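You operate a simulated robot arm through the tools that you are given. There is no shell and no other tool. Be economical: measure what you need, move in short steps, check, and stop when the job is done.

You are at the controls of a simulated two-armed robot. One attempt, no reset.

## Task
Carry the upper white crate with both arms and set it on the teal bench.
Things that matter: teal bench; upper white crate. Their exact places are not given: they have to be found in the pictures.

The check looks at the end state, three seconds after you hand in, the way a careful person would. Anything else that was tipped, shoved, dropped, spilled or broken makes it a failure.

## Robot
Two 7-joint arms with two-finger parallel grippers on one trunk, on a base that drives. Base frame: it is fixed to the floor where the robot stands at the start and does not move with it; the origin is under the middle of the robot, x ahead of it, y to its left, z up. Lengths are in mm, angles in degrees, forces in N, time in s.
The left shoulder is at the start at [62, 197, 1204], the right one opposite. With the tool pointing down near the work surface each hand reaches from about 320 to 720 mm from the robot's upright axis, wherever it stands, measured 20 degrees to its own side. Places, roughly: teal bench [-1700, 0, 900]; upper white crate (33x40x9 cm) [600, 0, 1000]. Payload 1.57 kg a hand.
The TCP of each hand is the grasp point between the finger pads, 30 mm short of the fingertips. In the tool frame z runs along the fingers and y along their closing line. Largest opening 110 mm; finger width 24, thickness 12; the body of the gripper, 48 by 112 mm, starts 78 mm behind the TCP.
Orientation is that of the tool frame in the base frame, as a unit quaternion [x, y, z, w]. With the fingers straight down and closing along the base's y, the tool's x points along the base's -x, its y along +y and its z along -z.

## Interface
- The arms move only by the tool servo_tool. It takes "left_plan", "right_plan" or both (then of equal length, played together; a hand with none holds still); each is a list of rows, each a list of 2 entries, a list of its own where there are three numbers: the shift along the base's x, y, z in m, then the turn, a rotation vector about the base's x, y, z in degrees. In form: [[[tx, ty, tz], [rx, ry, rz]], ...]. A call has 1 to 20 rows; each row is the pose to reach, as a shift and turn from the pose commanded when the call began. "left_gripper" and "right_gripper" are, for a hand that has rows, the finger opening in m, from 0 to 0.11, set as the call begins (left out, the last holds). Each row takes 0.2 s and may step no farther than 50 mm and 8.6 degrees from the row before; otherwise, or with a gripper value out of range, the whole call is refused. Where a pose cannot be reached the arm comes as near as it can. A force on the tool above 40 N (or 10 N above the force at the start of the call, whichever is more), or a blocked arm, ends the call early, and 0.2 s more pass. The fingers move at their own pace (about 72 mm/s each) and stop on an object; they squeeze with about 22 N. The grip force told is the motor's: it shows also when the fingers shut on nothing. Time passes only in rows, and 0.2 s behind the last, so rows that repeat a pose let the fingers close. It gives the time, the measured TCP pose, the force on the tool (base axes), the opening and the grip force at its end, in the units of the frame above (readings bear some noise), with the torque about the TCP (base axes, N m) and any sound that the robot's microphone picked up.
- Cameras (640 x 400 px; columns grow to the right, rows downward): "scene" is now at [88.7, 7.9, 1785]; the picture's right is [0.19, -0.98, -0.00], its down [-0.86, -0.17, -0.47] and it looks along [0.47, 0.09, -0.88] (base axes); focal length 264 px, centre (320, 200). "left" rides on the left gripper at [70, -16, -141] in its tool frame; the picture's right is [0.23, 0.97, 0.00], its down [-0.85, 0.20, -0.48] and it looks along [-0.47, 0.11, 0.88] (tool axes); focal length 222 px, centre (320, 200). "right" rides on the right gripper at [70, 16, -141] in its tool frame; the picture's right is [-0.23, 0.97, 0.00], its down [-0.85, -0.20, -0.48] and it looks along [-0.47, -0.11, 0.88] (tool axes); focal length 222 px, centre (320, 200).
- get_image(camera): a new picture of that camera. No time passes.
- move_column(by): slides the trunk up (or, below 0, down) by that many mm; the arms and the scene camera ride with it, the base frame stays. It gives what a move gives, with no picture.
- drive_base(legs): drives the robot by 1 to 6 legs, each [ahead, left, turn to the left] in mm, mm and degrees, along the robot's own axes; the way and the turn of a leg run together, so that a leg with both is an arc; at most 1500 mm and 180 degrees a leg. The arms and the cameras ride along, it lands a little off, and it stops where it bumps. It gives what a move gives.
- head_to(pan, tilt): turns the head with the scene camera to pan (to the left, within 86 degrees either way) and tilt (down, from -29 to 69), counted from straight ahead of the robot. It gives what a move gives.
- point_at(camera, pixels): for up to 12 pixels [column, row] of the newest picture of that camera ("zoom" is the newest enlarged one), the place [x, y, z] in the base frame of the surface seen there, good to about 2 mm, but the place of the scene camera against the robot may be out by one fixed shift of up to 25 mm in any direction. No time passes.
- zoom(camera, box): a new picture of the part [left, top, right, bottom] of that camera's present view, enlarged. No time passes.
- job_done(): hands the job in; it is judged then, once.

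Keep the steps short. Do not move on a guess: measure, check each grasp and each placing, and mend mistakes. In all there are 80 turns and 58 pictures (those below and enlarged ones count). Leave the grippers open and the arms clear of the work at the hand-in unless told otherwise, and finish with a single line.

The tools are called after "Call:" as name(argument=value, ...) on one line, values as JSON. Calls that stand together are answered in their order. servo_tool: Moves the arms, as the interface text tells. Its arguments: {"type":"object","properties":{"left_plan":{"type":"array"},"left_gripper":{"type":"number"},"right_plan":{"type":"array"},"right_gripper":{"type":"number"}},"required":[]} The other tools are called the same way: move_column (by) slides the trunk up or down; drive_base (legs) drives the base; head_to (pan, tilt) turns the head that bears the scene camera; get_image (camera) takes a picture; point_at (camera, pixels) gives the place of the surface under pixels of a picture; zoom (camera, box) takes an enlarged picture of a part of a camera's view; job_done () hands the job in.

At the start:

```text
time: 0.0
left_tcp_pos: [419.1, 162.3, 1219.5]
left_tool_rot: [0.001, 1.0, 0.0, -0.001]
left_force: [0.3, -0.1, -0.3]
left_torque: [0.01, -0.02, 0.01]
left_finger_gap: 110.0
left_finger_force: 0.1
right_tcp_pos: [353.3, -143.1, 1207.1]
right_tool_rot: [0.0, 1.0, 0.0, -0.001]
right_force: [-0.6, 0.5, -0.4]
right_torque: [0.0, -0.01, -0.01]
right_finger_gap: 110.1
right_finger_force: 0.0
trunk travel left (down, up): [-800.0, 190.0]
robot x, y, heading: [1.9, 0.6, 0.0]
head pan, tilt: [11.0, 61.6]
```

scene: 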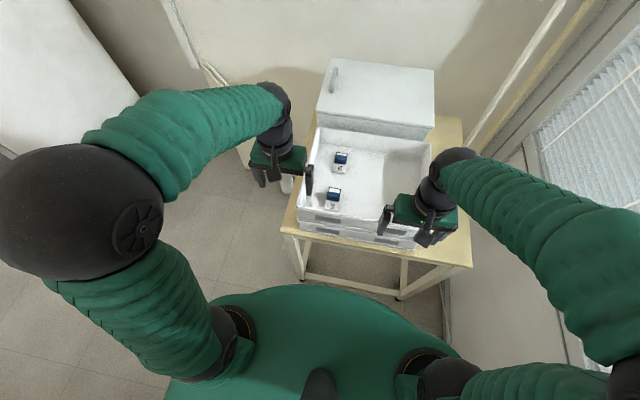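
right: 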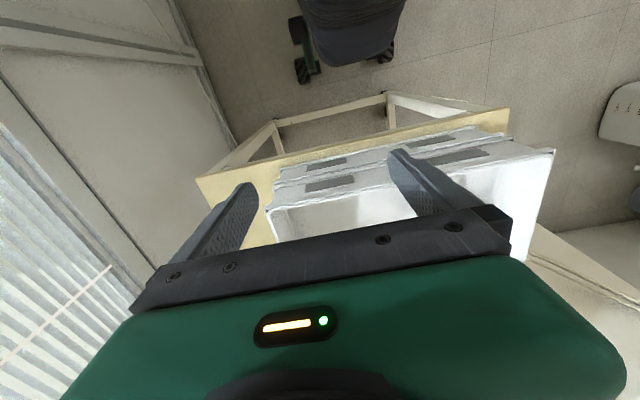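
left: 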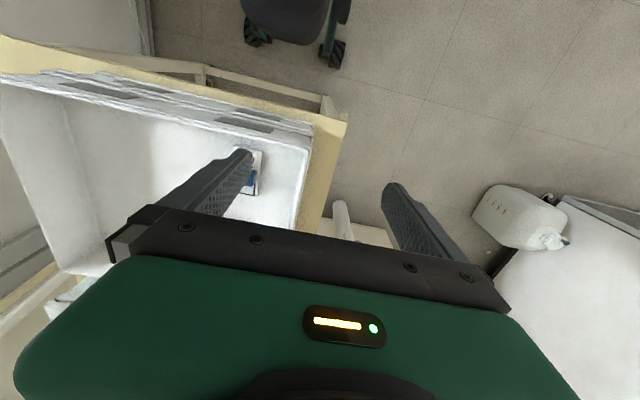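

I see two stacked white crates on a wooden table, with two small objects in the upper one. A white cabinet stands behind them. I'll enlarge the crate area first.

Call:
zoom(camera="scene", box=[260, 110, 480, 270])

Call:
point_at(camera="scene", pixels=[[318, 128], [431, 145], [298, 207], [414, 231], [340, 155], [333, 200], [375, 170], [290, 225], [460, 255], [345, 225], [380, 105], [452, 135]])

```text
2.50 times, centred on (370, 190) of scene
```

zoom: 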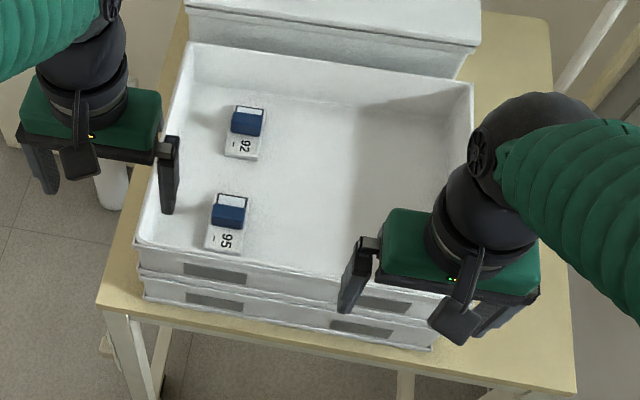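

```text
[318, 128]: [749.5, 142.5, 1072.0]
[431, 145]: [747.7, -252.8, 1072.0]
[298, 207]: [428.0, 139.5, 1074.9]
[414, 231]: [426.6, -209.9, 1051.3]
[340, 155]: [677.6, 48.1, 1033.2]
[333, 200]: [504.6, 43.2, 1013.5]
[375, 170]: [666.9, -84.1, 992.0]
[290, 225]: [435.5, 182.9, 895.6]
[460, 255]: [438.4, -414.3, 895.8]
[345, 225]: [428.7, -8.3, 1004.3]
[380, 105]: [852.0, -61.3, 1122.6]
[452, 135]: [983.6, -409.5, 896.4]
```

The upper crate's rim is at z≈1073, x 426–755, y −255 to 145. Before lifting it I'll look around to see the room for the turn.

Call:
head_to(pan=80, tilt=30)

Call:
get_image(camera="scene")

Call:
head_to(pan=-80, tilt=30)

Call:
get_image(camera="scene")

```text
time: 1.4
left_tcp_pos: [419.0, 163.5, 1219.4]
left_tool_rot: [0.0, 1.0, 0.0, 0.0]
left_force: [0.6, -0.3, -0.3]
left_torque: [0.0, -0.02, -0.02]
left_finger_gap: 110.0
left_finger_force: 0.0
right_tcp_pos: [353.5, -142.8, 1206.7]
right_tool_rot: [0.0, 1.0, 0.0, 0.0]
right_force: [0.1, -0.2, -0.2]
right_torque: [-0.02, 0.02, 0.02]
right_finger_gap: 109.8
right_finger_force: 0.1
trunk travel left (down, up): [-800.0, 190.0]
robot x, y, heading: [1.5, 4.0, -0.1]
head pan, tilt: [80.0, 30.0]
```

```text
53 pictures are left
```

scene: 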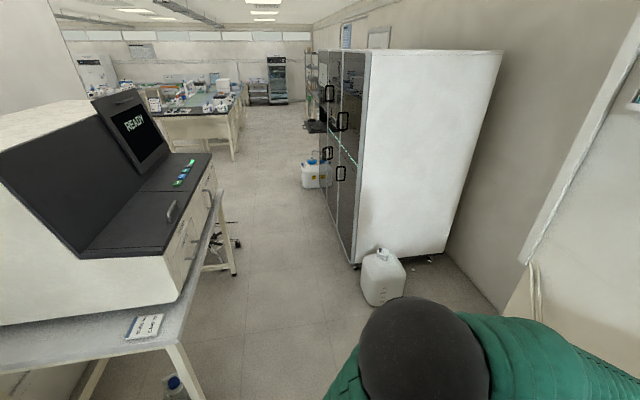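

```text
time: 3.9
left_tcp_pos: [418.6, 162.8, 1218.7]
left_tool_rot: [0.0, 1.0, -0.001, 0.0]
left_force: [0.6, -0.3, 0.6]
left_torque: [0.03, 0.02, 0.0]
left_finger_gap: 110.1
left_finger_force: 0.1
right_tcp_pos: [354.0, -144.3, 1207.1]
right_tool_rot: [0.0, 1.0, 0.0, 0.0]
right_force: [0.4, -1.1, -0.4]
right_torque: [0.02, 0.0, 0.0]
right_finger_gap: 109.8
right_finger_force: 0.1
trunk travel left (down, up): [-800.0, 190.0]
robot x, y, heading: [2.2, 1.6, 0.1]
head pan, tilt: [-80.0, 30.0]
```

```text
52 pictures are left
```

scene: 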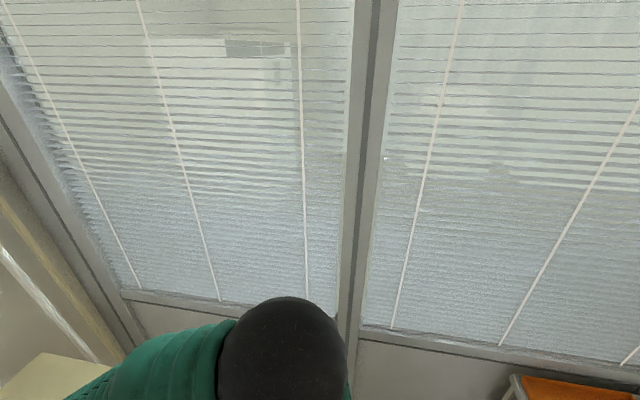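

Call:
point_at(camera="scene", pixels=[[230, 300], [420, 340], [515, 380], [560, 385], [620, 380], [365, 250]])

Call:
head_to(pan=86, tilt=50)

Call:
get_image(camera="scene")

Call:
point_at(camera="scene", pixels=[[60, 200], [150, 150], [200, 100], [130, 250], [270, 170], [360, 200], [400, 60]])

```text
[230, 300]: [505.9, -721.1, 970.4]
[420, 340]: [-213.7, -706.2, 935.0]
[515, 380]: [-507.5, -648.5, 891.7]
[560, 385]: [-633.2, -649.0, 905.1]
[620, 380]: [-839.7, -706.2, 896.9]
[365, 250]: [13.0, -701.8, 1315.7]
```

```text
time: 6.4
left_tcp_pos: [418.4, 163.5, 1219.6]
left_tool_rot: [-0.001, 1.0, 0.0, 0.0]
left_force: [-0.7, -0.1, 0.1]
left_torque: [0.02, -0.01, 0.01]
left_finger_gap: 110.0
left_finger_force: 0.1
right_tcp_pos: [353.3, -143.6, 1207.8]
right_tool_rot: [-0.001, 1.0, 0.0, 0.001]
right_force: [0.0, -0.2, -0.5]
right_torque: [-0.02, -0.02, 0.0]
right_finger_gap: 110.3
right_finger_force: 0.1
trunk travel left (down, up): [-800.0, 190.0]
robot x, y, heading: [-1.3, -0.7, 0.2]
head pan, tilt: [85.9, 50.0]
```

```text
51 pictures are left
```

scene: 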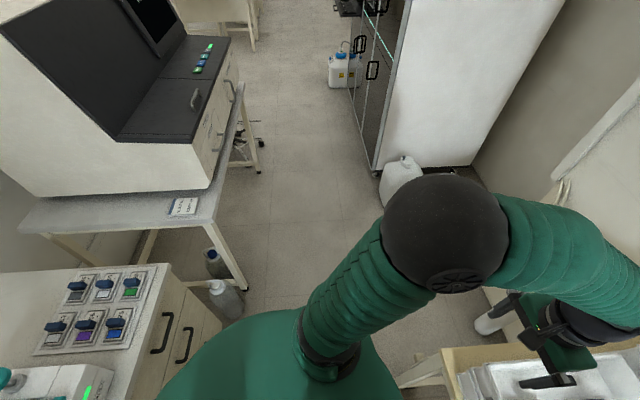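

```text
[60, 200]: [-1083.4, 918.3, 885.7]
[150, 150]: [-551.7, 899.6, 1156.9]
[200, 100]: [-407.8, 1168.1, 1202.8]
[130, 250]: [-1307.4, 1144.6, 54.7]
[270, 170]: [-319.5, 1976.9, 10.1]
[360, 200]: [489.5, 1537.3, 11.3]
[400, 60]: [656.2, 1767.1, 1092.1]
```

Call:
point_at(camera="scene", pixels=[[165, 268], [220, 322], [130, 395], [100, 310], [225, 215], [250, 285], [60, 285], [20, 290], [225, 290], [90, 370], [20, 380], [15, 230]])

Call:
zoom(camera="scene", box=[0, 190, 320, 400])

```text
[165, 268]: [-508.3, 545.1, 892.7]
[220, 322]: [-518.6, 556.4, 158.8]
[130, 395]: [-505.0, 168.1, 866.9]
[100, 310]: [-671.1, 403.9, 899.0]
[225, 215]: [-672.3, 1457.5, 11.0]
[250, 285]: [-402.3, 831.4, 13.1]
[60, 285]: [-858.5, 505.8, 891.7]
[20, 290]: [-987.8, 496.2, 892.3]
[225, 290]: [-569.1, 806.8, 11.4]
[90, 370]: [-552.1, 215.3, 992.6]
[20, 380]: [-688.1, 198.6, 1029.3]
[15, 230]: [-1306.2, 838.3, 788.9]
```

```text
1.90 times, centred on (160, 295) of scene
```

zoom: 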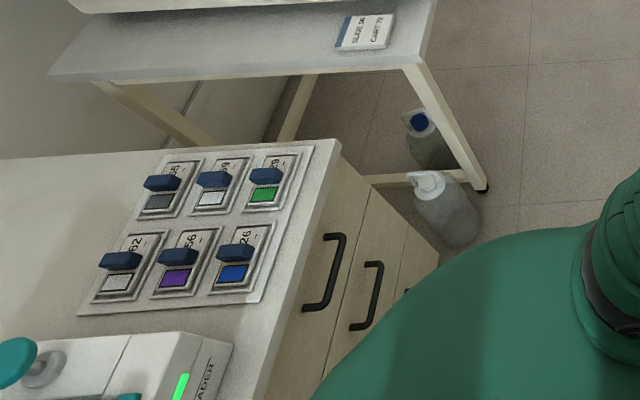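

Right of the robot there's a wall at y≈−705, so turning with a load must go left. A counter with trays stands behind at x<−505. I'll turn left 90° with empty hands, which are at z≈1210 and clear of everything measured, to see what's behind.

Call:
drive_base(legs=[[0, 0, 90]])

Call:
head_to(pan=80, tilt=25)

Call:
get_image(camera="scene")

Call:
head_to(pan=30, tilt=30)

Call:
get_image(camera="scene")

```text
time: 10.6
left_tcp_pos: [-161.5, 418.8, 1218.9]
left_tool_rot: [-0.706, 0.709, 0.0, 0.0]
left_force: [-0.5, -0.8, 0.5]
left_torque: [0.0, 0.03, -0.01]
left_finger_gap: 109.9
left_finger_force: 0.1
right_tcp_pos: [144.8, 351.1, 1207.0]
right_tool_rot: [-0.706, 0.709, 0.001, 0.0]
right_force: [1.3, 0.2, -0.3]
right_torque: [0.02, -0.01, 0.0]
right_finger_gap: 110.1
right_finger_force: 0.0
trunk travel left (down, up): [-800.0, 190.0]
robot x, y, heading: [2.4, -0.3, 89.6]
head pan, tilt: [85.9, 50.0]
```

```text
time: 11.5
left_tcp_pos: [-161.6, 419.9, 1219.6]
left_tool_rot: [-0.706, 0.708, -0.001, -0.001]
left_force: [-0.1, 0.6, -0.2]
left_torque: [0.02, 0.0, 0.0]
left_finger_gap: 110.1
left_finger_force: 0.0
right_tcp_pos: [144.3, 351.1, 1206.6]
right_tool_rot: [-0.706, 0.708, 0.0, 0.001]
right_force: [-0.2, -0.3, -0.8]
right_torque: [0.0, -0.01, -0.03]
right_finger_gap: 110.1
right_finger_force: 0.0
trunk travel left (down, up): [-800.0, 190.0]
robot x, y, heading: [0.7, -0.1, 89.8]
head pan, tilt: [80.0, 25.0]
```

```text
49 pictures are left
```

scene: 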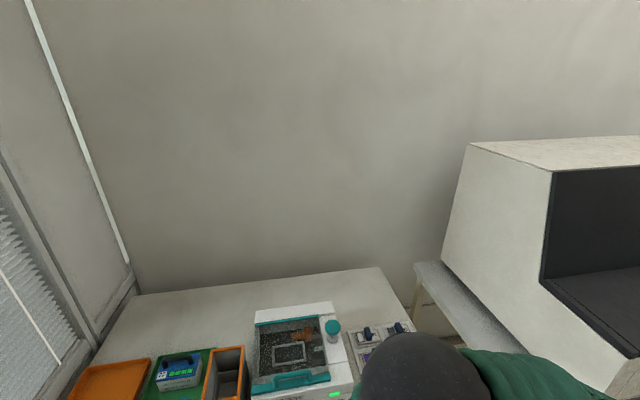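

```text
time: 12.7
left_tcp_pos: [-162.5, 418.6, 1219.1]
left_tool_rot: [-0.706, 0.708, 0.0, 0.0]
left_force: [0.3, 0.2, -0.1]
left_torque: [-0.03, 0.02, -0.01]
left_finger_gap: 109.8
left_finger_force: 0.1
right_tcp_pos: [144.9, 351.1, 1206.8]
right_tool_rot: [-0.706, 0.709, 0.0, 0.0]
right_force: [0.4, 0.0, 0.6]
right_torque: [0.04, -0.03, 0.03]
right_finger_gap: 110.1
right_finger_force: 0.0
trunk travel left (down, up): [-800.0, 190.0]
robot x, y, heading: [-2.4, -0.7, 90.0]
head pan, tilt: [30.0, 30.0]
```

```text
48 pictures are left
```

scene: 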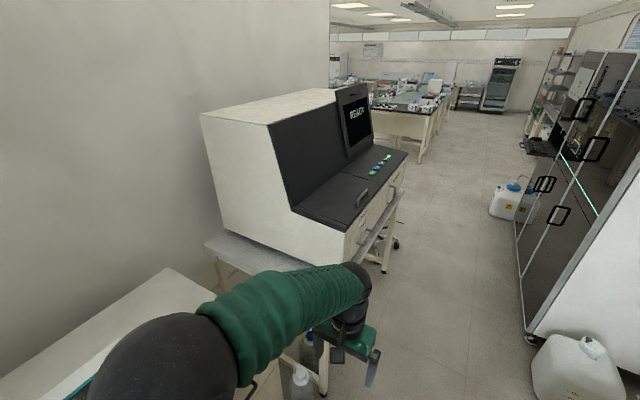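

Call:
zoom(camera="scene", box=[320, 20, 640, 220])

Call:
point_at(camera="scene", pixels=[[300, 30], [400, 106], [430, 115], [380, 98], [335, 70], [330, 50], [520, 350], [540, 120], [490, 200], [405, 245], [150, 150]])

```text
2.00 times, centred on (480, 120) of scene
```

zoom: 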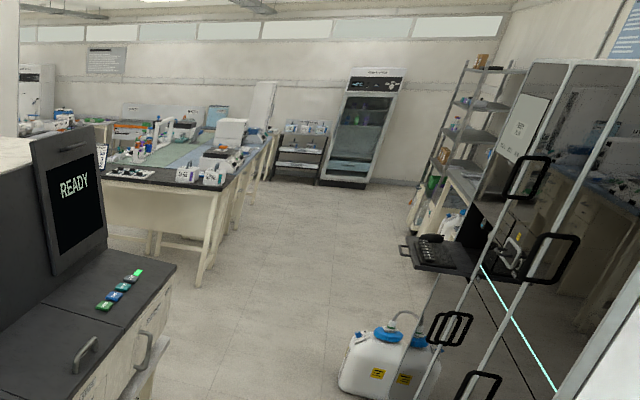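

```text
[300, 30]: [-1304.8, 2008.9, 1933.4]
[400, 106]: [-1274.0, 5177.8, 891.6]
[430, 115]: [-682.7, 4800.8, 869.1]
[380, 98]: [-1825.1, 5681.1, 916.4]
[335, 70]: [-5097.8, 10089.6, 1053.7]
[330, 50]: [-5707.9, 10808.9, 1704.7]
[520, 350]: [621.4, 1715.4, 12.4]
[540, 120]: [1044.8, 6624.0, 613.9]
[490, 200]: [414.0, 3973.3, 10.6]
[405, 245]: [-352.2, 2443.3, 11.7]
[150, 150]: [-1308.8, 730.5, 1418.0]
```

The teal bench isn't visible yet; a wall stands at x≈−1305 and the room goes on past it. I'll look straight ahead down the aisle and measure the robot's own base width for the clearance.

Call:
head_to(pan=-5, tilt=50)

Call:
get_image(camera="scene")

Call:
point_at(camera="scene", pixels=[[320, 300], [200, 330], [430, 330], [320, 200], [150, 200], [500, 200], [320, 380], [260, 340], [400, 350]])

```text
time: 13.7
left_tcp_pos: [-162.7, 418.4, 1219.2]
left_tool_rot: [-0.705, 0.709, 0.0, -0.001]
left_force: [1.4, -0.1, -0.4]
left_torque: [-0.02, 0.0, 0.04]
left_finger_gap: 110.0
left_finger_force: 0.1
right_tcp_pos: [144.3, 352.1, 1208.4]
right_tool_rot: [-0.706, 0.708, 0.0, 0.0]
right_force: [-0.5, -0.1, -0.1]
right_torque: [-0.01, -0.01, 0.01]
right_finger_gap: 109.9
right_finger_force: 0.1
trunk travel left (down, up): [-800.0, 190.0]
robot x, y, heading: [-1.5, -0.9, 89.7]
head pan, tilt: [-5.0, 50.0]
```

```text
46 pictures are left
```

scene: 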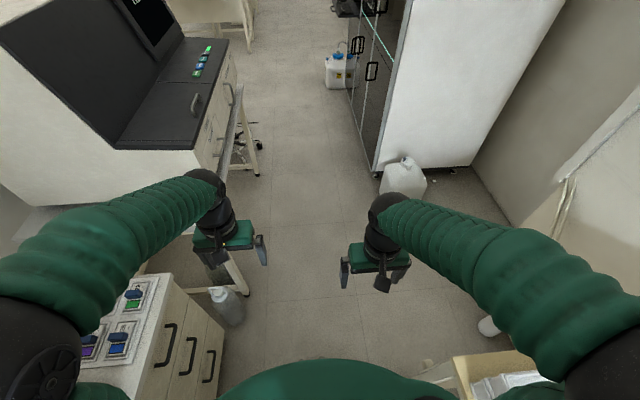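

```text
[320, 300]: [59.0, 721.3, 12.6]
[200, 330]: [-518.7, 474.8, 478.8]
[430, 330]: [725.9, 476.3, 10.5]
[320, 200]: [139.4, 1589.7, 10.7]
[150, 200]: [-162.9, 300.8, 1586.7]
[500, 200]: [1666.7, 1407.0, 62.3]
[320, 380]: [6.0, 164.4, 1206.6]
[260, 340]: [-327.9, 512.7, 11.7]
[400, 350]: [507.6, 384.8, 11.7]
```

Call:
point_at(camera="scene", pixels=[[40, 340], [590, 350], [10, 230], [375, 165], [405, 20], [388, 190], [235, 90], [210, 60], [225, 160], [245, 280], [262, 145], [185, 40]])

Call:
drive_base(legs=[[1400, -60, 0]])

Call:
head_to(pan=45, tilt=25)

Call:
get_image(camera="scene")

```text
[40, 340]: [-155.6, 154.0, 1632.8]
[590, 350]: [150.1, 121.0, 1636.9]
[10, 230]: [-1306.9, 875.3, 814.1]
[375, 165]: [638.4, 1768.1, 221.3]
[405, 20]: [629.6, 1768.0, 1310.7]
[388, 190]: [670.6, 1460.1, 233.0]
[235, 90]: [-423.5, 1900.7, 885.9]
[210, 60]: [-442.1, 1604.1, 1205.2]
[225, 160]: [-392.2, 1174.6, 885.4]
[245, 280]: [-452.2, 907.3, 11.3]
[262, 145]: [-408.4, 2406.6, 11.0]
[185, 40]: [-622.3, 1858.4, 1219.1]
```

```text
time: 20.6
left_tcp_pos: [-92.4, 1815.8, 1219.2]
left_tool_rot: [-0.704, 0.711, 0.0, 0.0]
left_force: [-0.2, 0.4, 0.3]
left_torque: [0.02, 0.0, 0.0]
left_finger_gap: 110.1
left_finger_force: 0.1
right_tcp_pos: [214.7, 1746.1, 1206.7]
right_tool_rot: [-0.703, 0.711, 0.0, 0.0]
right_force: [-1.3, 0.1, 0.7]
right_torque: [-0.05, 0.05, 0.01]
right_finger_gap: 110.0
right_finger_force: 0.1
trunk travel left (down, up): [-800.0, 190.0]
robot x, y, heading: [66.0, 1394.6, 89.6]
head pan, tilt: [-5.0, 50.0]
```

```text
time: 21.8
left_tcp_pos: [-92.0, 1816.5, 1220.3]
left_tool_rot: [-0.704, 0.71, 0.0, 0.0]
left_force: [-0.2, 0.1, 0.2]
left_torque: [0.0, 0.02, 0.0]
left_finger_gap: 110.0
left_finger_force: 0.0
right_tcp_pos: [215.1, 1745.7, 1207.0]
right_tool_rot: [-0.704, 0.71, 0.0, -0.001]
right_force: [0.4, -0.6, -0.8]
right_torque: [-0.01, -0.02, 0.04]
right_finger_gap: 110.1
right_finger_force: 0.0
trunk travel left (down, up): [-800.0, 190.0]
robot x, y, heading: [66.6, 1398.1, 89.3]
head pan, tilt: [45.0, 25.0]
```

```text
45 pictures are left
```

scene: 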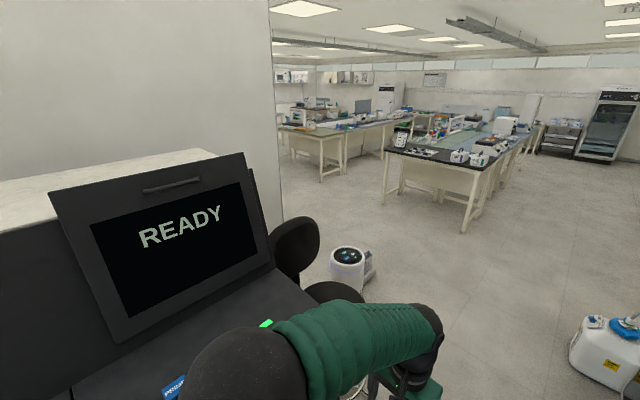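

The aisle is passable. The wall ends near column 275, and there's a small round device on the floor at (350,270). I'll measure these before going on.

Call:
point_at(camera="scene", pixels=[[270, 130], [350, 285], [370, 280], [332, 282], [280, 240], [465, 230], [320, 180], [400, 150], [585, 370], [300, 220], [330, 295]])

Call:
drive_base(legs=[[1300, 0, 0]])

Call:
head_to(pan=86, tilt=25)

Call:
get_image(camera="scene")

```text
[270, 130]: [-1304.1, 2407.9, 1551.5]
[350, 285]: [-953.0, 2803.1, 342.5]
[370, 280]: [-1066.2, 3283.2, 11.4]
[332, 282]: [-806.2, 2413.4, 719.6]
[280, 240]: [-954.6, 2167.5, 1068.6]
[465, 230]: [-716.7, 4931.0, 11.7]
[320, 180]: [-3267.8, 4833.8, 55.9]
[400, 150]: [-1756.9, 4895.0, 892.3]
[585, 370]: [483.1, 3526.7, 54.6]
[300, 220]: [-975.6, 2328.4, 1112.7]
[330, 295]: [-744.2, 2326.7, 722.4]
```

```text
time: 28.4
left_tcp_pos: [-75.5, 3116.3, 1219.4]
left_tool_rot: [-0.703, 0.711, 0.0, 0.0]
left_force: [0.0, -0.3, -0.5]
left_torque: [0.01, 0.0, 0.0]
left_finger_gap: 110.0
left_finger_force: 0.0
right_tcp_pos: [232.2, 3042.9, 1208.8]
right_tool_rot: [-0.703, 0.711, 0.0, 0.001]
right_force: [-0.5, -0.5, 0.1]
right_torque: [0.03, 0.03, 0.01]
right_finger_gap: 110.1
right_finger_force: 0.0
trunk travel left (down, up): [-800.0, 190.0]
robot x, y, heading: [83.3, 2695.6, 89.0]
head pan, tilt: [45.0, 25.0]
```

```text
time: 29.4
left_tcp_pos: [-74.7, 3113.9, 1219.1]
left_tool_rot: [-0.703, 0.711, 0.0, 0.0]
left_force: [0.1, 0.4, -0.1]
left_torque: [-0.01, 0.01, 0.01]
left_finger_gap: 109.8
left_finger_force: 0.1
right_tcp_pos: [232.0, 3042.5, 1208.0]
right_tool_rot: [-0.703, 0.712, 0.0, 0.001]
right_force: [0.7, -0.3, 0.3]
right_torque: [0.01, 0.0, -0.01]
right_finger_gap: 110.1
right_finger_force: 0.1
trunk travel left (down, up): [-800.0, 190.0]
robot x, y, heading: [86.0, 2697.0, 89.1]
head pan, tilt: [85.9, 25.0]
```

```text
44 pictures are left
```

scene: 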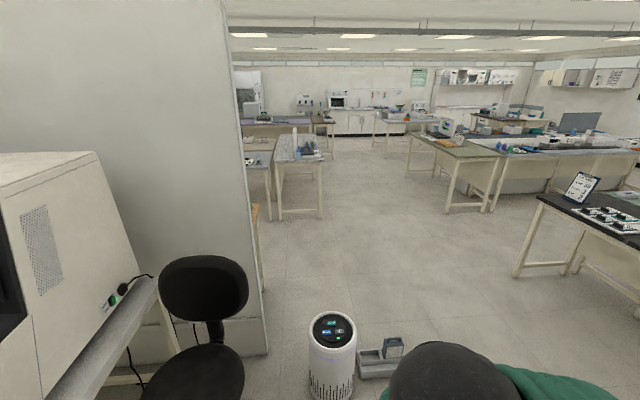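

Call:
point_at(camera="scene", pixels=[[256, 215], [262, 160], [335, 345], [350, 380], [385, 350], [515, 275], [540, 200], [245, 100], [225, 20], [265, 350], [300, 215], [445, 212]])

Call:
zoom(camera="scene", box=[220, 60, 480, 225])

```text
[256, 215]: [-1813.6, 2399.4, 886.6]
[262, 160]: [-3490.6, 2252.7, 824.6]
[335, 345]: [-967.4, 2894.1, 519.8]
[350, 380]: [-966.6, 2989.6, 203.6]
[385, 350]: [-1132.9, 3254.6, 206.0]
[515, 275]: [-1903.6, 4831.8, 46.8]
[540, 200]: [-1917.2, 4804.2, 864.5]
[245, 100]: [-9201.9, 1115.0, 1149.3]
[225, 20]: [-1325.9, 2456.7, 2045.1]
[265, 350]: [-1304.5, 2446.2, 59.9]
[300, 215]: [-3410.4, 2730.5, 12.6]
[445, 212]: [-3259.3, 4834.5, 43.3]
```

```text
2.42 times, centred on (350, 142) of scene
```

zoom: 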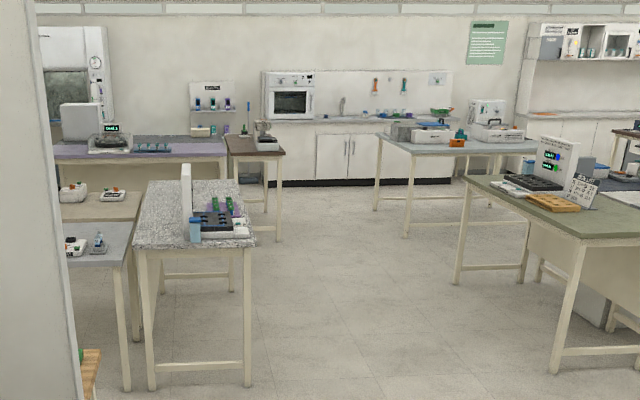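

The rough bench location (−1700, 0) lies behind this wall, past several other coloured benches. The route is north to y≈4000 (the floor cart ends at about y 3400, the far benches begin at 4800), then west and south. I'll drive the first part and look.

Call:
drive_base(legs=[[1300, 0, 0], [0, 0, 90], [1500, 0, 0]])

Call:
head_to(pan=60, tilt=25)

Call:
get_image(camera="scene")

```text
time: 37.0
left_tcp_pos: [-122.0, 4386.7, 1220.2]
left_tool_rot: [0.764, -0.645, -0.002, 0.0]
left_force: [0.3, -0.6, -0.3]
left_torque: [0.0, 0.03, 0.0]
left_finger_gap: 109.8
left_finger_force: 0.0
right_tcp_pos: [192.6, 4371.9, 1207.7]
right_tool_rot: [0.764, -0.646, -0.001, 0.0]
right_force: [-0.6, -0.4, -0.3]
right_torque: [-0.01, 0.03, 0.01]
right_finger_gap: 110.0
right_finger_force: 0.0
trunk travel left (down, up): [-800.0, 190.0]
robot x, y, heading: [109.9, 4003.1, 99.5]
head pan, tilt: [85.9, 25.0]
stopped in leg 2: the robot was blocked; the commanded pose is now the measured one
```

```text
time: 38.0
left_tcp_pos: [-123.0, 4386.0, 1220.4]
left_tool_rot: [0.764, -0.645, 0.0, -0.001]
left_force: [-0.3, -0.4, 0.2]
left_torque: [0.01, -0.04, 0.03]
left_finger_gap: 110.1
left_finger_force: 0.1
right_tcp_pos: [190.8, 4370.5, 1207.6]
right_tool_rot: [0.764, -0.645, -0.001, -0.001]
right_force: [0.2, 0.8, -0.3]
right_torque: [-0.02, -0.03, -0.03]
right_finger_gap: 110.0
right_finger_force: 0.1
trunk travel left (down, up): [-800.0, 190.0]
robot x, y, heading: [107.3, 4001.1, 99.4]
head pan, tilt: [60.0, 25.0]
```

```text
42 pictures are left
```

scene: 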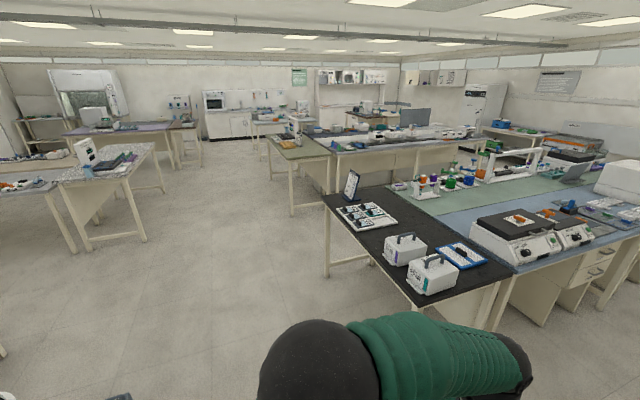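

It was blocked while turning. I'll look to the right and down to find what it touched.

Call:
head_to(pan=-86, tilt=50)

Call:
get_image(camera="scene")

Call:
get_image(camera="right")

```text
time: 40.2
left_tcp_pos: [-124.4, 4384.8, 1220.6]
left_tool_rot: [0.764, -0.645, 0.0, -0.001]
left_force: [0.8, -0.8, -0.5]
left_torque: [0.0, 0.01, -0.01]
left_finger_gap: 110.0
left_finger_force: 0.1
right_tcp_pos: [190.7, 4370.8, 1208.1]
right_tool_rot: [0.764, -0.646, -0.001, 0.0]
right_force: [-1.1, -0.4, -0.5]
right_torque: [0.0, 0.03, 0.02]
right_finger_gap: 110.1
right_finger_force: 0.0
trunk travel left (down, up): [-800.0, 190.0]
robot x, y, heading: [112.3, 4002.5, 99.3]
head pan, tilt: [-85.9, 50.0]
```

```text
41 pictures are left
```

scene: 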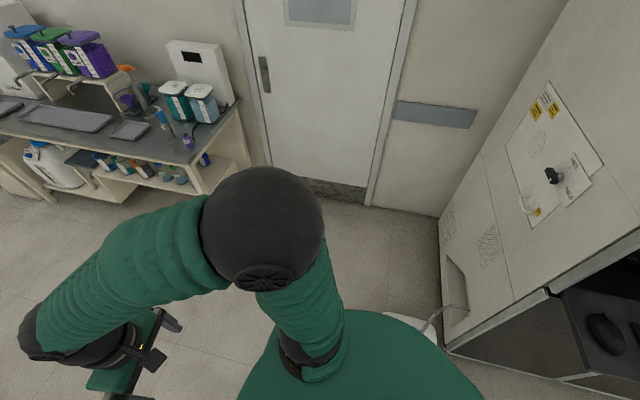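

```text
40 pictures are left
```

right: 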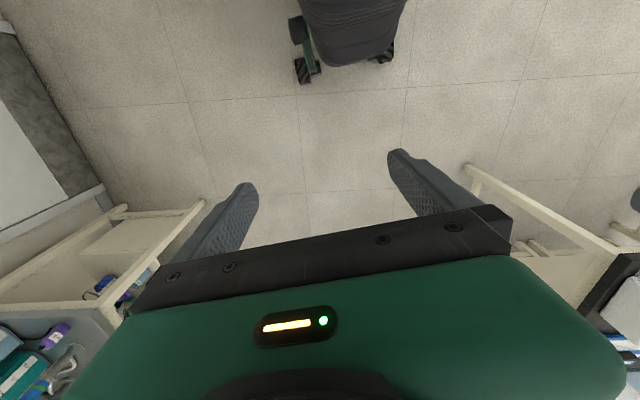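

Call:
point_at(camera="scene", pixels=[[425, 322], [455, 308], [400, 315], [440, 290], [450, 345], [600, 345], [430, 335], [480, 380]])

Call:
point_at(camera="right", pixels=[[300, 25], [305, 75], [385, 50], [350, 60]])

Call:
zoom(camera="scene", box=[340, 270, 520, 400])

```text
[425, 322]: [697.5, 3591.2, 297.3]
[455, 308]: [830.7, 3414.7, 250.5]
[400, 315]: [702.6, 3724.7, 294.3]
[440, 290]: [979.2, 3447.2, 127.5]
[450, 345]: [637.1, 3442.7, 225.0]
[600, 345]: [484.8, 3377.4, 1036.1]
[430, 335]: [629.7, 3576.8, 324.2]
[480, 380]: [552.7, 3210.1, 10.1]
```

```text
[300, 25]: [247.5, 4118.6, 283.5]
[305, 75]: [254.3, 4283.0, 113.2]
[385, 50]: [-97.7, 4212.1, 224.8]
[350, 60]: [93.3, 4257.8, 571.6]
```

```text
3.08 times, centred on (430, 335) of scene
```

zoom: 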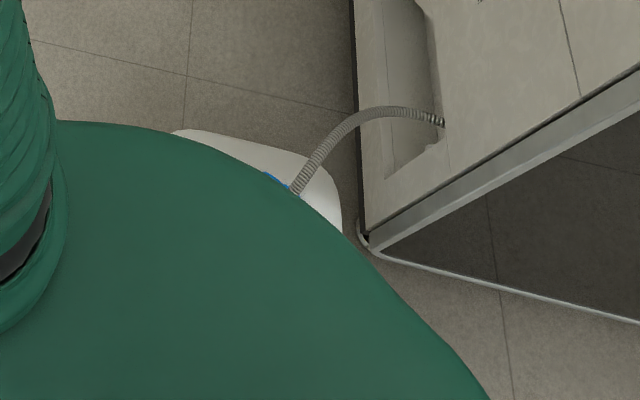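

Call:
point_at(camera="scene", pixels=[[440, 375], [465, 392], [400, 330], [350, 320], [260, 370], [420, 398], [360, 398], [300, 398]])

Call:
get_image(camera="left")

```text
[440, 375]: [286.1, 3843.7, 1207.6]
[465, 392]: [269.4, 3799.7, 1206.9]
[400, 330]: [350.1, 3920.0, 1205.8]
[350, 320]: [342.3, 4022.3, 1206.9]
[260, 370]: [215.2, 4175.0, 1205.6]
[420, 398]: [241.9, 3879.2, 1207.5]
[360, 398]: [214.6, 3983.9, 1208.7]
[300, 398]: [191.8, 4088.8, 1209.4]
```

```text
38 pictures are left
```

left: 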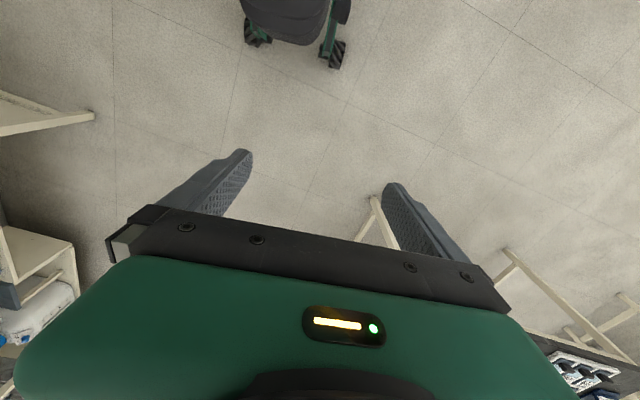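

Nothing is near the arms. The likely contact is the robot's rear right corner against the carboy by the fume cabinet. I'll drive straight ahead and left a bit, away from it, and then look back at it.

Call:
drive_base(legs=[[200, 150, 0]])

Call:
head_to(pan=-86, tilt=55)

Call:
get_image(camera="scene")

```text
time: 42.1
left_tcp_pos: [-301.6, 4551.0, 1221.4]
left_tool_rot: [0.763, -0.646, -0.002, -0.001]
left_force: [0.1, -0.1, -0.6]
left_torque: [-0.01, 0.01, 0.02]
left_finger_gap: 109.8
left_finger_force: 0.2
right_tcp_pos: [13.5, 4535.2, 1208.7]
right_tool_rot: [0.764, -0.645, -0.003, -0.002]
right_force: [0.3, 1.1, 0.3]
right_torque: [-0.01, -0.02, -0.01]
right_finger_gap: 110.2
right_finger_force: 0.0
trunk travel left (down, up): [-800.0, 190.0]
robot x, y, heading: [-72.0, 4175.7, 99.6]
head pan, tilt: [-85.9, 50.0]
```

```text
time: 42.7
left_tcp_pos: [-305.1, 4552.6, 1221.2]
left_tool_rot: [0.763, -0.646, -0.001, -0.002]
left_force: [-0.5, 0.4, 0.7]
left_torque: [0.02, 0.02, -0.02]
left_finger_gap: 110.1
left_finger_force: 0.1
right_tcp_pos: [7.4, 4537.4, 1209.0]
right_tool_rot: [0.764, -0.645, -0.001, -0.002]
right_force: [-0.2, -0.4, -0.1]
right_torque: [0.01, -0.03, -0.02]
right_finger_gap: 110.0
right_finger_force: 0.0
trunk travel left (down, up): [-800.0, 190.0]
robot x, y, heading: [-72.0, 4170.3, 99.5]
head pan, tilt: [-85.9, 55.0]
```

```text
37 pictures are left
```

scene: 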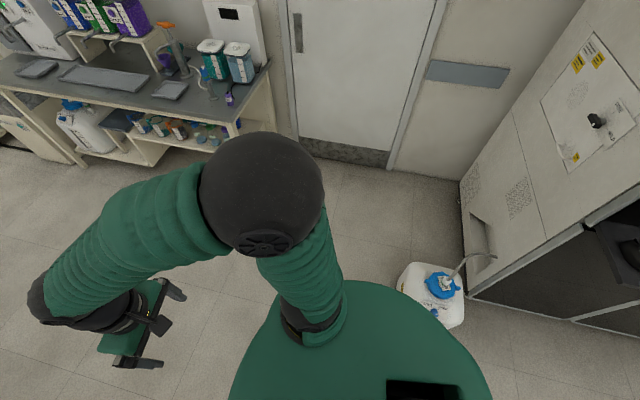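

Call:
zoom(camera="scene", box=[370, 230, 530, 350])

Call:
point_at(camera="scene", pixels=[[400, 285], [465, 320], [460, 300], [410, 265], [395, 295], [440, 290], [475, 293], [420, 300], [455, 325]])

```text
3.33 times, centred on (450, 290) of scene
```

zoom: 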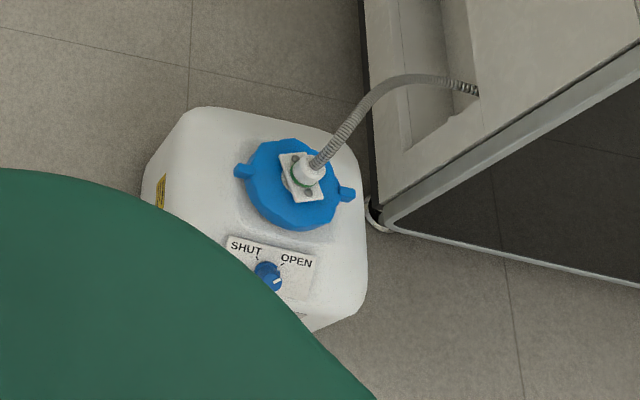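

```text
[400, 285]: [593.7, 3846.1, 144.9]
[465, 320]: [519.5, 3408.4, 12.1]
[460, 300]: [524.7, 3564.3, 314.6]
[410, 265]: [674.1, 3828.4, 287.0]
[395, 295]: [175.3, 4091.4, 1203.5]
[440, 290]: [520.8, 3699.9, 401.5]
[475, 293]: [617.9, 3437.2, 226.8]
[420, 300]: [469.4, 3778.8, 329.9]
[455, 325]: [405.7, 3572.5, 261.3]
```

The carboy is upright with its hose attached at x≈400–680, y≈3550–3850, where it was before, so it looks unmoved. From now on I'll keep well west of it. Next I turn to face west and drive in that direction.

Call:
drive_base(legs=[[0, 0, 80.5], [1500, 100, 0]])

Call:
head_to(pan=70, tilt=30)

Call:
get_image(camera="scene")

```text
refused: leg 2 is longer than a leg can be; nothing moved
```

```text
time: 45.1
left_tcp_pos: [-304.4, 4554.8, 1221.1]
left_tool_rot: [0.763, -0.646, -0.001, -0.001]
left_force: [1.0, 0.4, 0.6]
left_torque: [0.04, 0.0, -0.02]
left_finger_gap: 110.1
left_finger_force: 0.0
right_tcp_pos: [10.3, 4541.1, 1208.2]
right_tool_rot: [0.764, -0.645, -0.001, 0.0]
right_force: [0.2, 0.2, 0.1]
right_torque: [-0.03, 0.01, 0.01]
right_finger_gap: 109.9
right_finger_force: 0.0
trunk travel left (down, up): [-800.0, 190.0]
robot x, y, heading: [-72.0, 4169.7, 99.5]
head pan, tilt: [70.0, 30.0]
```

```text
35 pictures are left
```

scene: 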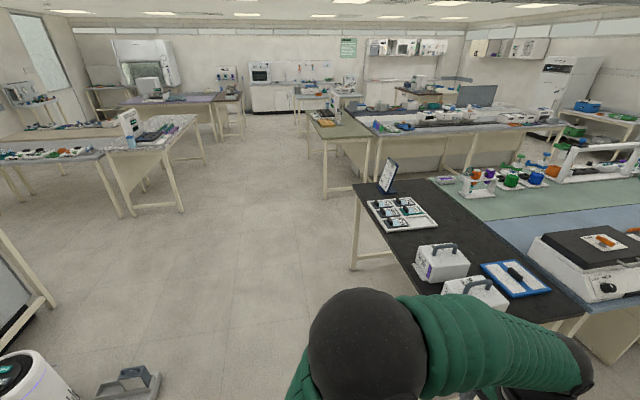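

Call:
point_at(camera="scene", pixels=[[120, 350], [150, 380], [50, 300], [10, 330], [130, 215], [180, 205], [330, 195], [355, 265], [10, 240], [90, 160], [5, 150]])

Call:
drive_base(legs=[[0, 0, 80.5], [1490, 0, 0], [500, 0, 0]])

Call:
head_to(pan=80, tilt=30)

Call:
get_image(camera="scene")

```text
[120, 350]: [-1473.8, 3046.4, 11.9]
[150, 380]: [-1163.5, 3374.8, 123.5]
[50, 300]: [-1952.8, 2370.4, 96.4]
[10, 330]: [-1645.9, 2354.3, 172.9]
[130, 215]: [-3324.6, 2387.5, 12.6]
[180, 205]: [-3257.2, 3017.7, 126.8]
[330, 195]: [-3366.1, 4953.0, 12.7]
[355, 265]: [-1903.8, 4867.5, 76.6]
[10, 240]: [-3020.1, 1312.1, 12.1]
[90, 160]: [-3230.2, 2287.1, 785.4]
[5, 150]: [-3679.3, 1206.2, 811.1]
```

```text
time: 58.6
left_tcp_pos: [-2490.6, 3915.5, 1221.8]
left_tool_rot: [1.0, 0.024, -0.002, 0.0]
left_force: [0.6, 0.0, 0.3]
left_torque: [0.02, 0.02, -0.02]
left_finger_gap: 109.8
left_finger_force: 0.1
right_tcp_pos: [-2439.6, 4226.1, 1207.2]
right_tool_rot: [1.0, 0.024, -0.002, 0.0]
right_force: [-0.7, -1.0, -0.6]
right_torque: [-0.01, 0.0, 0.01]
right_finger_gap: 109.9
right_finger_force: 0.2
trunk travel left (down, up): [-800.0, 190.0]
robot x, y, heading: [-2082.7, 4096.9, -177.2]
head pan, tilt: [70.0, 30.0]
```

```text
time: 59.4
left_tcp_pos: [-2491.8, 3914.6, 1220.9]
left_tool_rot: [1.0, 0.024, -0.001, 0.0]
left_force: [0.4, 0.2, 0.0]
left_torque: [0.02, 0.0, 0.0]
left_finger_gap: 109.9
left_finger_force: 0.0
right_tcp_pos: [-2440.8, 4225.4, 1207.6]
right_tool_rot: [1.0, 0.024, -0.002, 0.0]
right_force: [-0.4, 0.1, -0.2]
right_torque: [-0.03, 0.0, 0.03]
right_finger_gap: 110.1
right_finger_force: 0.1
trunk travel left (down, up): [-800.0, 190.0]
robot x, y, heading: [-2082.3, 4096.8, -177.1]
head pan, tilt: [80.0, 30.0]
```

```text
34 pictures are left
```

scene: 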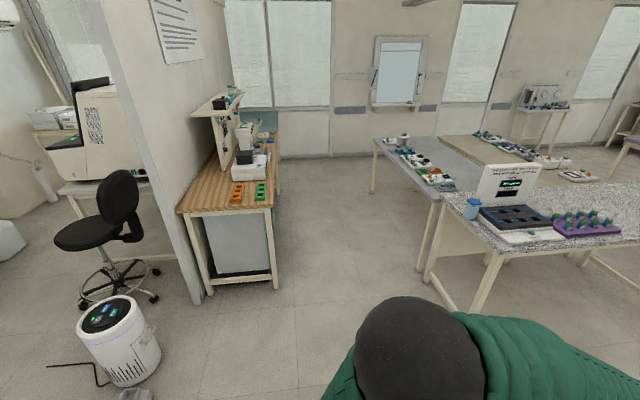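

Call:
zoom(camera="scene", box=[170, 80, 330, 180])

Call:
point_at(camera="scene", pixels=[[255, 130], [275, 150], [276, 180], [272, 205], [278, 285], [265, 122], [375, 185], [425, 260], [372, 140], [300, 150], [275, 118], [120, 395]])

```text
4.00 times, centred on (250, 130) of scene
```

zoom: 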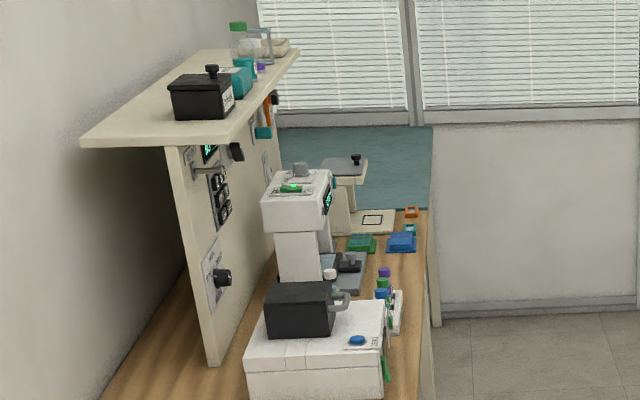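

```text
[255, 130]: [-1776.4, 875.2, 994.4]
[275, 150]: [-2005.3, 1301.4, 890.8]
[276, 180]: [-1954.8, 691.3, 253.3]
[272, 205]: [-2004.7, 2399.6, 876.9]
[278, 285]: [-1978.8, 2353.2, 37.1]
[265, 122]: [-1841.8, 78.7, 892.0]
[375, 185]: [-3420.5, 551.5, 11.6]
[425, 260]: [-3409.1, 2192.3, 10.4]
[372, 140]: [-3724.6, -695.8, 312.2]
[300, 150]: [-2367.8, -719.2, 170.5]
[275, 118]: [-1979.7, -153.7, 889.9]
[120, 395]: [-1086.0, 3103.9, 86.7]
```

The teal surface lies past the wooden bench: top z≈891, x up to ≈−1980, y from about −150 to 450 or more. The aisle between x −2005 and −3400 is clear. I'll drive to x≈−2700, face east and strafe south for a view.

Call:
drive_base(legs=[[620, 0, 0], [0, 0, 177.2], [0, -1490, 0], [0, -1490, 0], [0, -850, 0]])

Call:
head_to(pan=0, tilt=40)

Call:
get_image(camera="scene")

```text
time: 88.1
left_tcp_pos: [-2101.2, 482.3, 1220.7]
left_tool_rot: [-0.041, 0.999, -0.001, 0.002]
left_force: [-0.3, 0.4, 1.0]
left_torque: [0.0, 0.01, -0.01]
left_finger_gap: 109.9
left_finger_force: 0.0
right_tcp_pos: [-2139.9, 169.5, 1208.6]
right_tool_rot: [-0.042, 0.999, -0.001, 0.001]
right_force: [-0.2, -0.2, 0.3]
right_torque: [0.0, 0.01, 0.0]
right_finger_gap: 110.1
right_finger_force: 0.1
trunk travel left (down, up): [-800.0, 190.0]
robot x, y, heading: [-2496.6, 282.2, 4.8]
head pan, tilt: [80.0, 30.0]
```

```text
time: 89.6
left_tcp_pos: [-2099.5, 476.8, 1221.6]
left_tool_rot: [-0.04, 0.999, 0.0, 0.002]
left_force: [0.0, 0.2, 0.7]
left_torque: [0.01, 0.01, -0.02]
left_finger_gap: 109.8
left_finger_force: 0.0
right_tcp_pos: [-2142.1, 165.9, 1208.6]
right_tool_rot: [-0.04, 0.999, 0.0, 0.003]
right_force: [-1.5, 0.0, 0.4]
right_torque: [0.0, 0.0, 0.03]
right_finger_gap: 109.9
right_finger_force: 0.1
trunk travel left (down, up): [-800.0, 190.0]
robot x, y, heading: [-2498.8, 277.4, 4.7]
head pan, tilt: [0.0, 40.0]
```

```text
32 pictures are left
```

scene: 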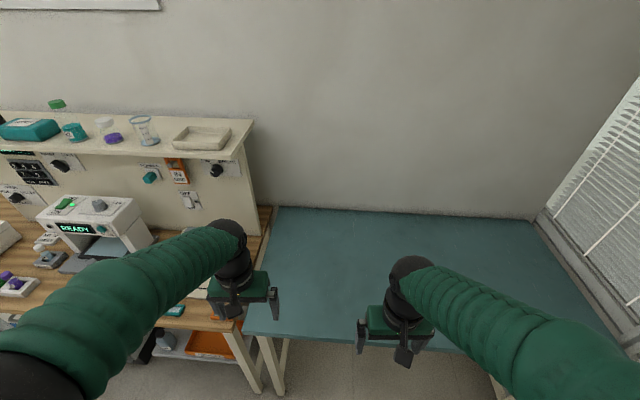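

The teal bench is empty. I'll measure its edges.

Call:
point_at(camera="scene", pixels=[[248, 332], [300, 338], [460, 352], [280, 210], [400, 214], [535, 222], [600, 310], [330, 270], [262, 270], [240, 320], [540, 340]])

```text
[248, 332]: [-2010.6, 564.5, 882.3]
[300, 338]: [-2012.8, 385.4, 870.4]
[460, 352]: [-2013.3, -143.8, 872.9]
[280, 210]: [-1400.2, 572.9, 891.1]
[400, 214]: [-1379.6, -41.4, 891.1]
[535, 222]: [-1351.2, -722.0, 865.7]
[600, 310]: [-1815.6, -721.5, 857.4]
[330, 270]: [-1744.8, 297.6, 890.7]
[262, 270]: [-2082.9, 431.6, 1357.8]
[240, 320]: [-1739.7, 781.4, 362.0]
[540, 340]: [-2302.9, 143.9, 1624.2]
```

Bench top: x −2010 to −1390, y −690 to 570, z 891, all free. Now I go back for the crate along the same way, starting north along the aisle.

Call:
drive_base(legs=[[-150, 0, -4.7], [0, 1490, 0], [0, 1490, 0], [0, 850, 0]])

```text
time: 109.1
left_tcp_pos: [-2111.1, 4244.3, 1221.1]
left_tool_rot: [0.031, 1.0, 0.001, 0.002]
left_force: [0.1, 0.9, 0.7]
left_torque: [0.01, -0.02, 0.0]
left_finger_gap: 110.3
left_finger_force: 0.0
right_tcp_pos: [-2196.1, 3942.1, 1206.8]
right_tool_rot: [0.031, 1.0, 0.001, 0.002]
right_force: [0.2, 0.0, 0.4]
right_torque: [0.02, -0.01, -0.02]
right_finger_gap: 110.0
right_finger_force: 0.0
trunk travel left (down, up): [-800.0, 190.0]
robot x, y, heading: [-2533.7, 4112.2, -3.7]
head pan, tilt: [0.0, 40.0]
```

Call:
drive_base(legs=[[1250, 0, 3.7], [1200, 0, 0]])

```text
time: 121.0
left_tcp_pos: [314.4, 4279.3, 1221.8]
left_tool_rot: [-0.012, 1.0, 0.001, 0.003]
left_force: [0.5, -0.3, 0.1]
left_torque: [0.0, -0.01, 0.05]
left_finger_gap: 110.0
left_finger_force: 0.1
right_tcp_pos: [254.2, 3971.4, 1207.3]
right_tool_rot: [-0.013, 1.0, 0.0, 0.002]
right_force: [-0.2, 0.2, -0.2]
right_torque: [0.03, 0.04, -0.01]
right_finger_gap: 109.9
right_finger_force: 0.0
trunk travel left (down, up): [-800.0, 190.0]
robot x, y, heading: [-95.0, 4103.3, 1.6]
head pan, tilt: [0.0, 40.0]
```

Now I turn to face south and go through the gap west of the carboy.

Call:
drive_base(legs=[[0, 0, -91.6], [1200, 60, 0]])

```text
time: 131.0
left_tcp_pos: [139.7, 2494.0, 1221.7]
left_tool_rot: [0.705, 0.709, -0.002, 0.001]
left_force: [-0.6, 0.2, 0.4]
left_torque: [0.02, 0.03, -0.01]
left_finger_gap: 109.9
left_finger_force: 0.1
right_tcp_pos: [-168.3, 2560.4, 1208.9]
right_tool_rot: [0.706, 0.709, -0.002, 0.002]
right_force: [-0.5, 0.1, 0.2]
right_torque: [0.01, 0.0, 0.0]
right_finger_gap: 110.1
right_finger_force: 0.1
trunk travel left (down, up): [-800.0, 190.0]
robot x, y, heading: [-28.5, 2910.8, -89.8]
head pan, tilt: [0.0, 40.0]
```

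Call:
drive_base(legs=[[1450, 60, 0], [1450, 0, 0]])

```text
time: 145.1
left_tcp_pos: [213.0, -425.6, 1222.6]
left_tool_rot: [0.7, 0.714, -0.002, 0.002]
left_force: [0.7, -0.5, -0.3]
left_torque: [-0.02, 0.01, 0.02]
left_finger_gap: 110.2
left_finger_force: 0.1
right_tcp_pos: [-95.8, -364.5, 1208.3]
right_tool_rot: [0.7, 0.715, -0.002, 0.002]
right_force: [0.1, -0.5, -0.4]
right_torque: [0.02, 0.0, -0.01]
right_finger_gap: 110.2
right_finger_force: 0.1
trunk travel left (down, up): [-800.0, 190.0]
robot x, y, heading: [44.5, -18.0, -88.9]
head pan, tilt: [0.0, 40.0]
```

Call:
drive_base(legs=[[37, -45, 0], [0, 0, 88.9]])

Call:
head_to(pan=0, tilt=58)

Call:
get_image(camera="scene")

Call:
get_image(camera="left")

Call:
get_image(camera="right")

```text
time: 149.8
left_tcp_pos: [412.7, 111.7, 1221.5]
left_tool_rot: [0.002, 1.0, 0.0, 0.003]
left_force: [0.0, 0.0, -0.5]
left_torque: [-0.02, 0.0, 0.0]
left_finger_gap: 110.0
left_finger_force: 0.1
right_tcp_pos: [343.9, -196.6, 1209.8]
right_tool_rot: [0.001, 1.0, -0.001, 0.003]
right_force: [0.8, -0.2, 0.2]
right_torque: [-0.05, 0.02, -0.04]
right_finger_gap: 110.0
right_finger_force: 0.1
trunk travel left (down, up): [-800.0, 190.0]
robot x, y, heading: [-0.5, -52.8, -0.1]
head pan, tilt: [0.0, 40.0]
```

```text
time: 150.6
left_tcp_pos: [412.0, 109.0, 1222.8]
left_tool_rot: [0.002, 1.0, 0.0, 0.003]
left_force: [0.1, 0.7, -0.3]
left_torque: [-0.03, -0.01, 0.0]
left_finger_gap: 109.9
left_finger_force: 0.1
right_tcp_pos: [344.0, -197.4, 1208.6]
right_tool_rot: [0.001, 1.0, 0.0, 0.003]
right_force: [-0.4, 1.4, -0.2]
right_torque: [-0.02, -0.02, -0.01]
right_finger_gap: 110.2
right_finger_force: 0.1
trunk travel left (down, up): [-800.0, 190.0]
robot x, y, heading: [-3.6, -53.2, -0.2]
head pan, tilt: [0.0, 58.0]
```

```text
31 pictures are left
```

scene: 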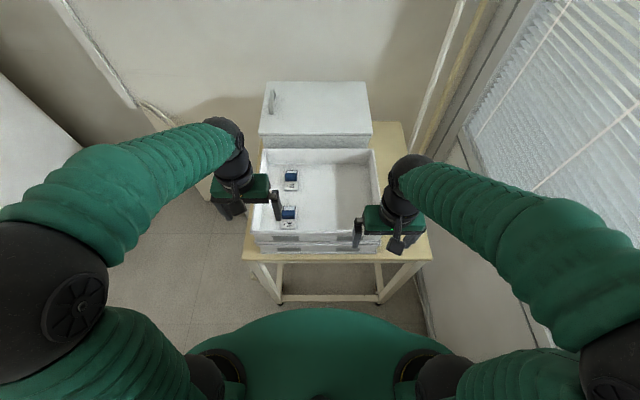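

```text
30 pictures are left
```

left: 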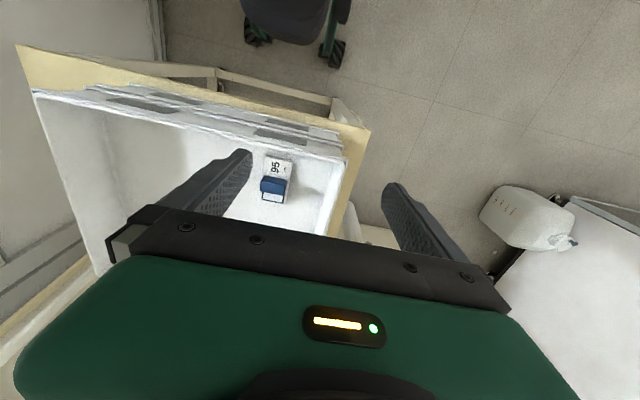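

```text
29 pictures are left
```

right: 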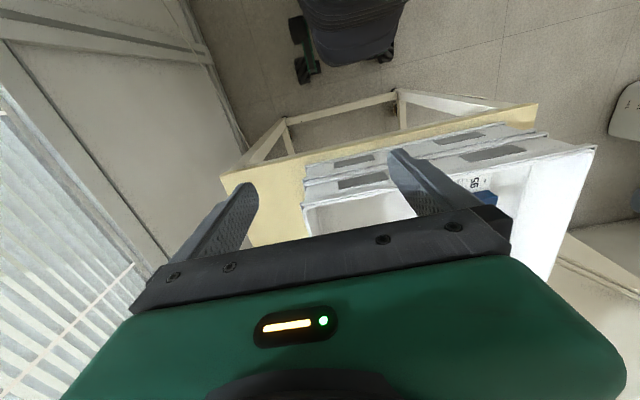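

The wrist cameras give unbiased places. I'll measure the rim in the left picture (corner at (345,160), side wall down to (325,245)) and the right picture (corner at (302,207)).

Call:
point_at(camera="left", pixels=[[344, 163], [339, 185], [334, 205], [330, 225], [200, 127], [35, 93], [60, 170], [105, 262], [310, 200], [270, 190]])

Call:
point_at(camera="right", pixels=[[304, 207], [306, 220], [308, 235], [480, 170], [592, 148], [315, 212], [350, 210], [580, 200]])

Call:
point_at(camera="scene", pixels=[[262, 153], [372, 153], [256, 200], [381, 215], [318, 235], [320, 150], [320, 155]])

```text
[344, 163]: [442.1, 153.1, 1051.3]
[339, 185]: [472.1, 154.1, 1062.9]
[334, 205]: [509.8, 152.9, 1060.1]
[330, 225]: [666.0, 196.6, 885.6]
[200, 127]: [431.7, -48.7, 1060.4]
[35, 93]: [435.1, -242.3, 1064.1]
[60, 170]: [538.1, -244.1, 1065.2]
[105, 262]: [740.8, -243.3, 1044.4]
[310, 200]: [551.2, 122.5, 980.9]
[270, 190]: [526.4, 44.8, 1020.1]
```

```text
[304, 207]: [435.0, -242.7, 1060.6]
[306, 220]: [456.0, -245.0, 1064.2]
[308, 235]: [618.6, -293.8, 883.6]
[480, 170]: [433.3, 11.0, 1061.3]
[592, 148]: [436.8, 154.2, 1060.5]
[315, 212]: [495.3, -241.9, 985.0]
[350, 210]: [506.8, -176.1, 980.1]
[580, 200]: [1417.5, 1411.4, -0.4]
```

```text
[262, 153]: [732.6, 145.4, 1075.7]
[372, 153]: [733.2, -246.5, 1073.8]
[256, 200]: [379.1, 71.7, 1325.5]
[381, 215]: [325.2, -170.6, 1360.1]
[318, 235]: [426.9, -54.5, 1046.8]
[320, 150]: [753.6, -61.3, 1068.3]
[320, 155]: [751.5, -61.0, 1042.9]
```

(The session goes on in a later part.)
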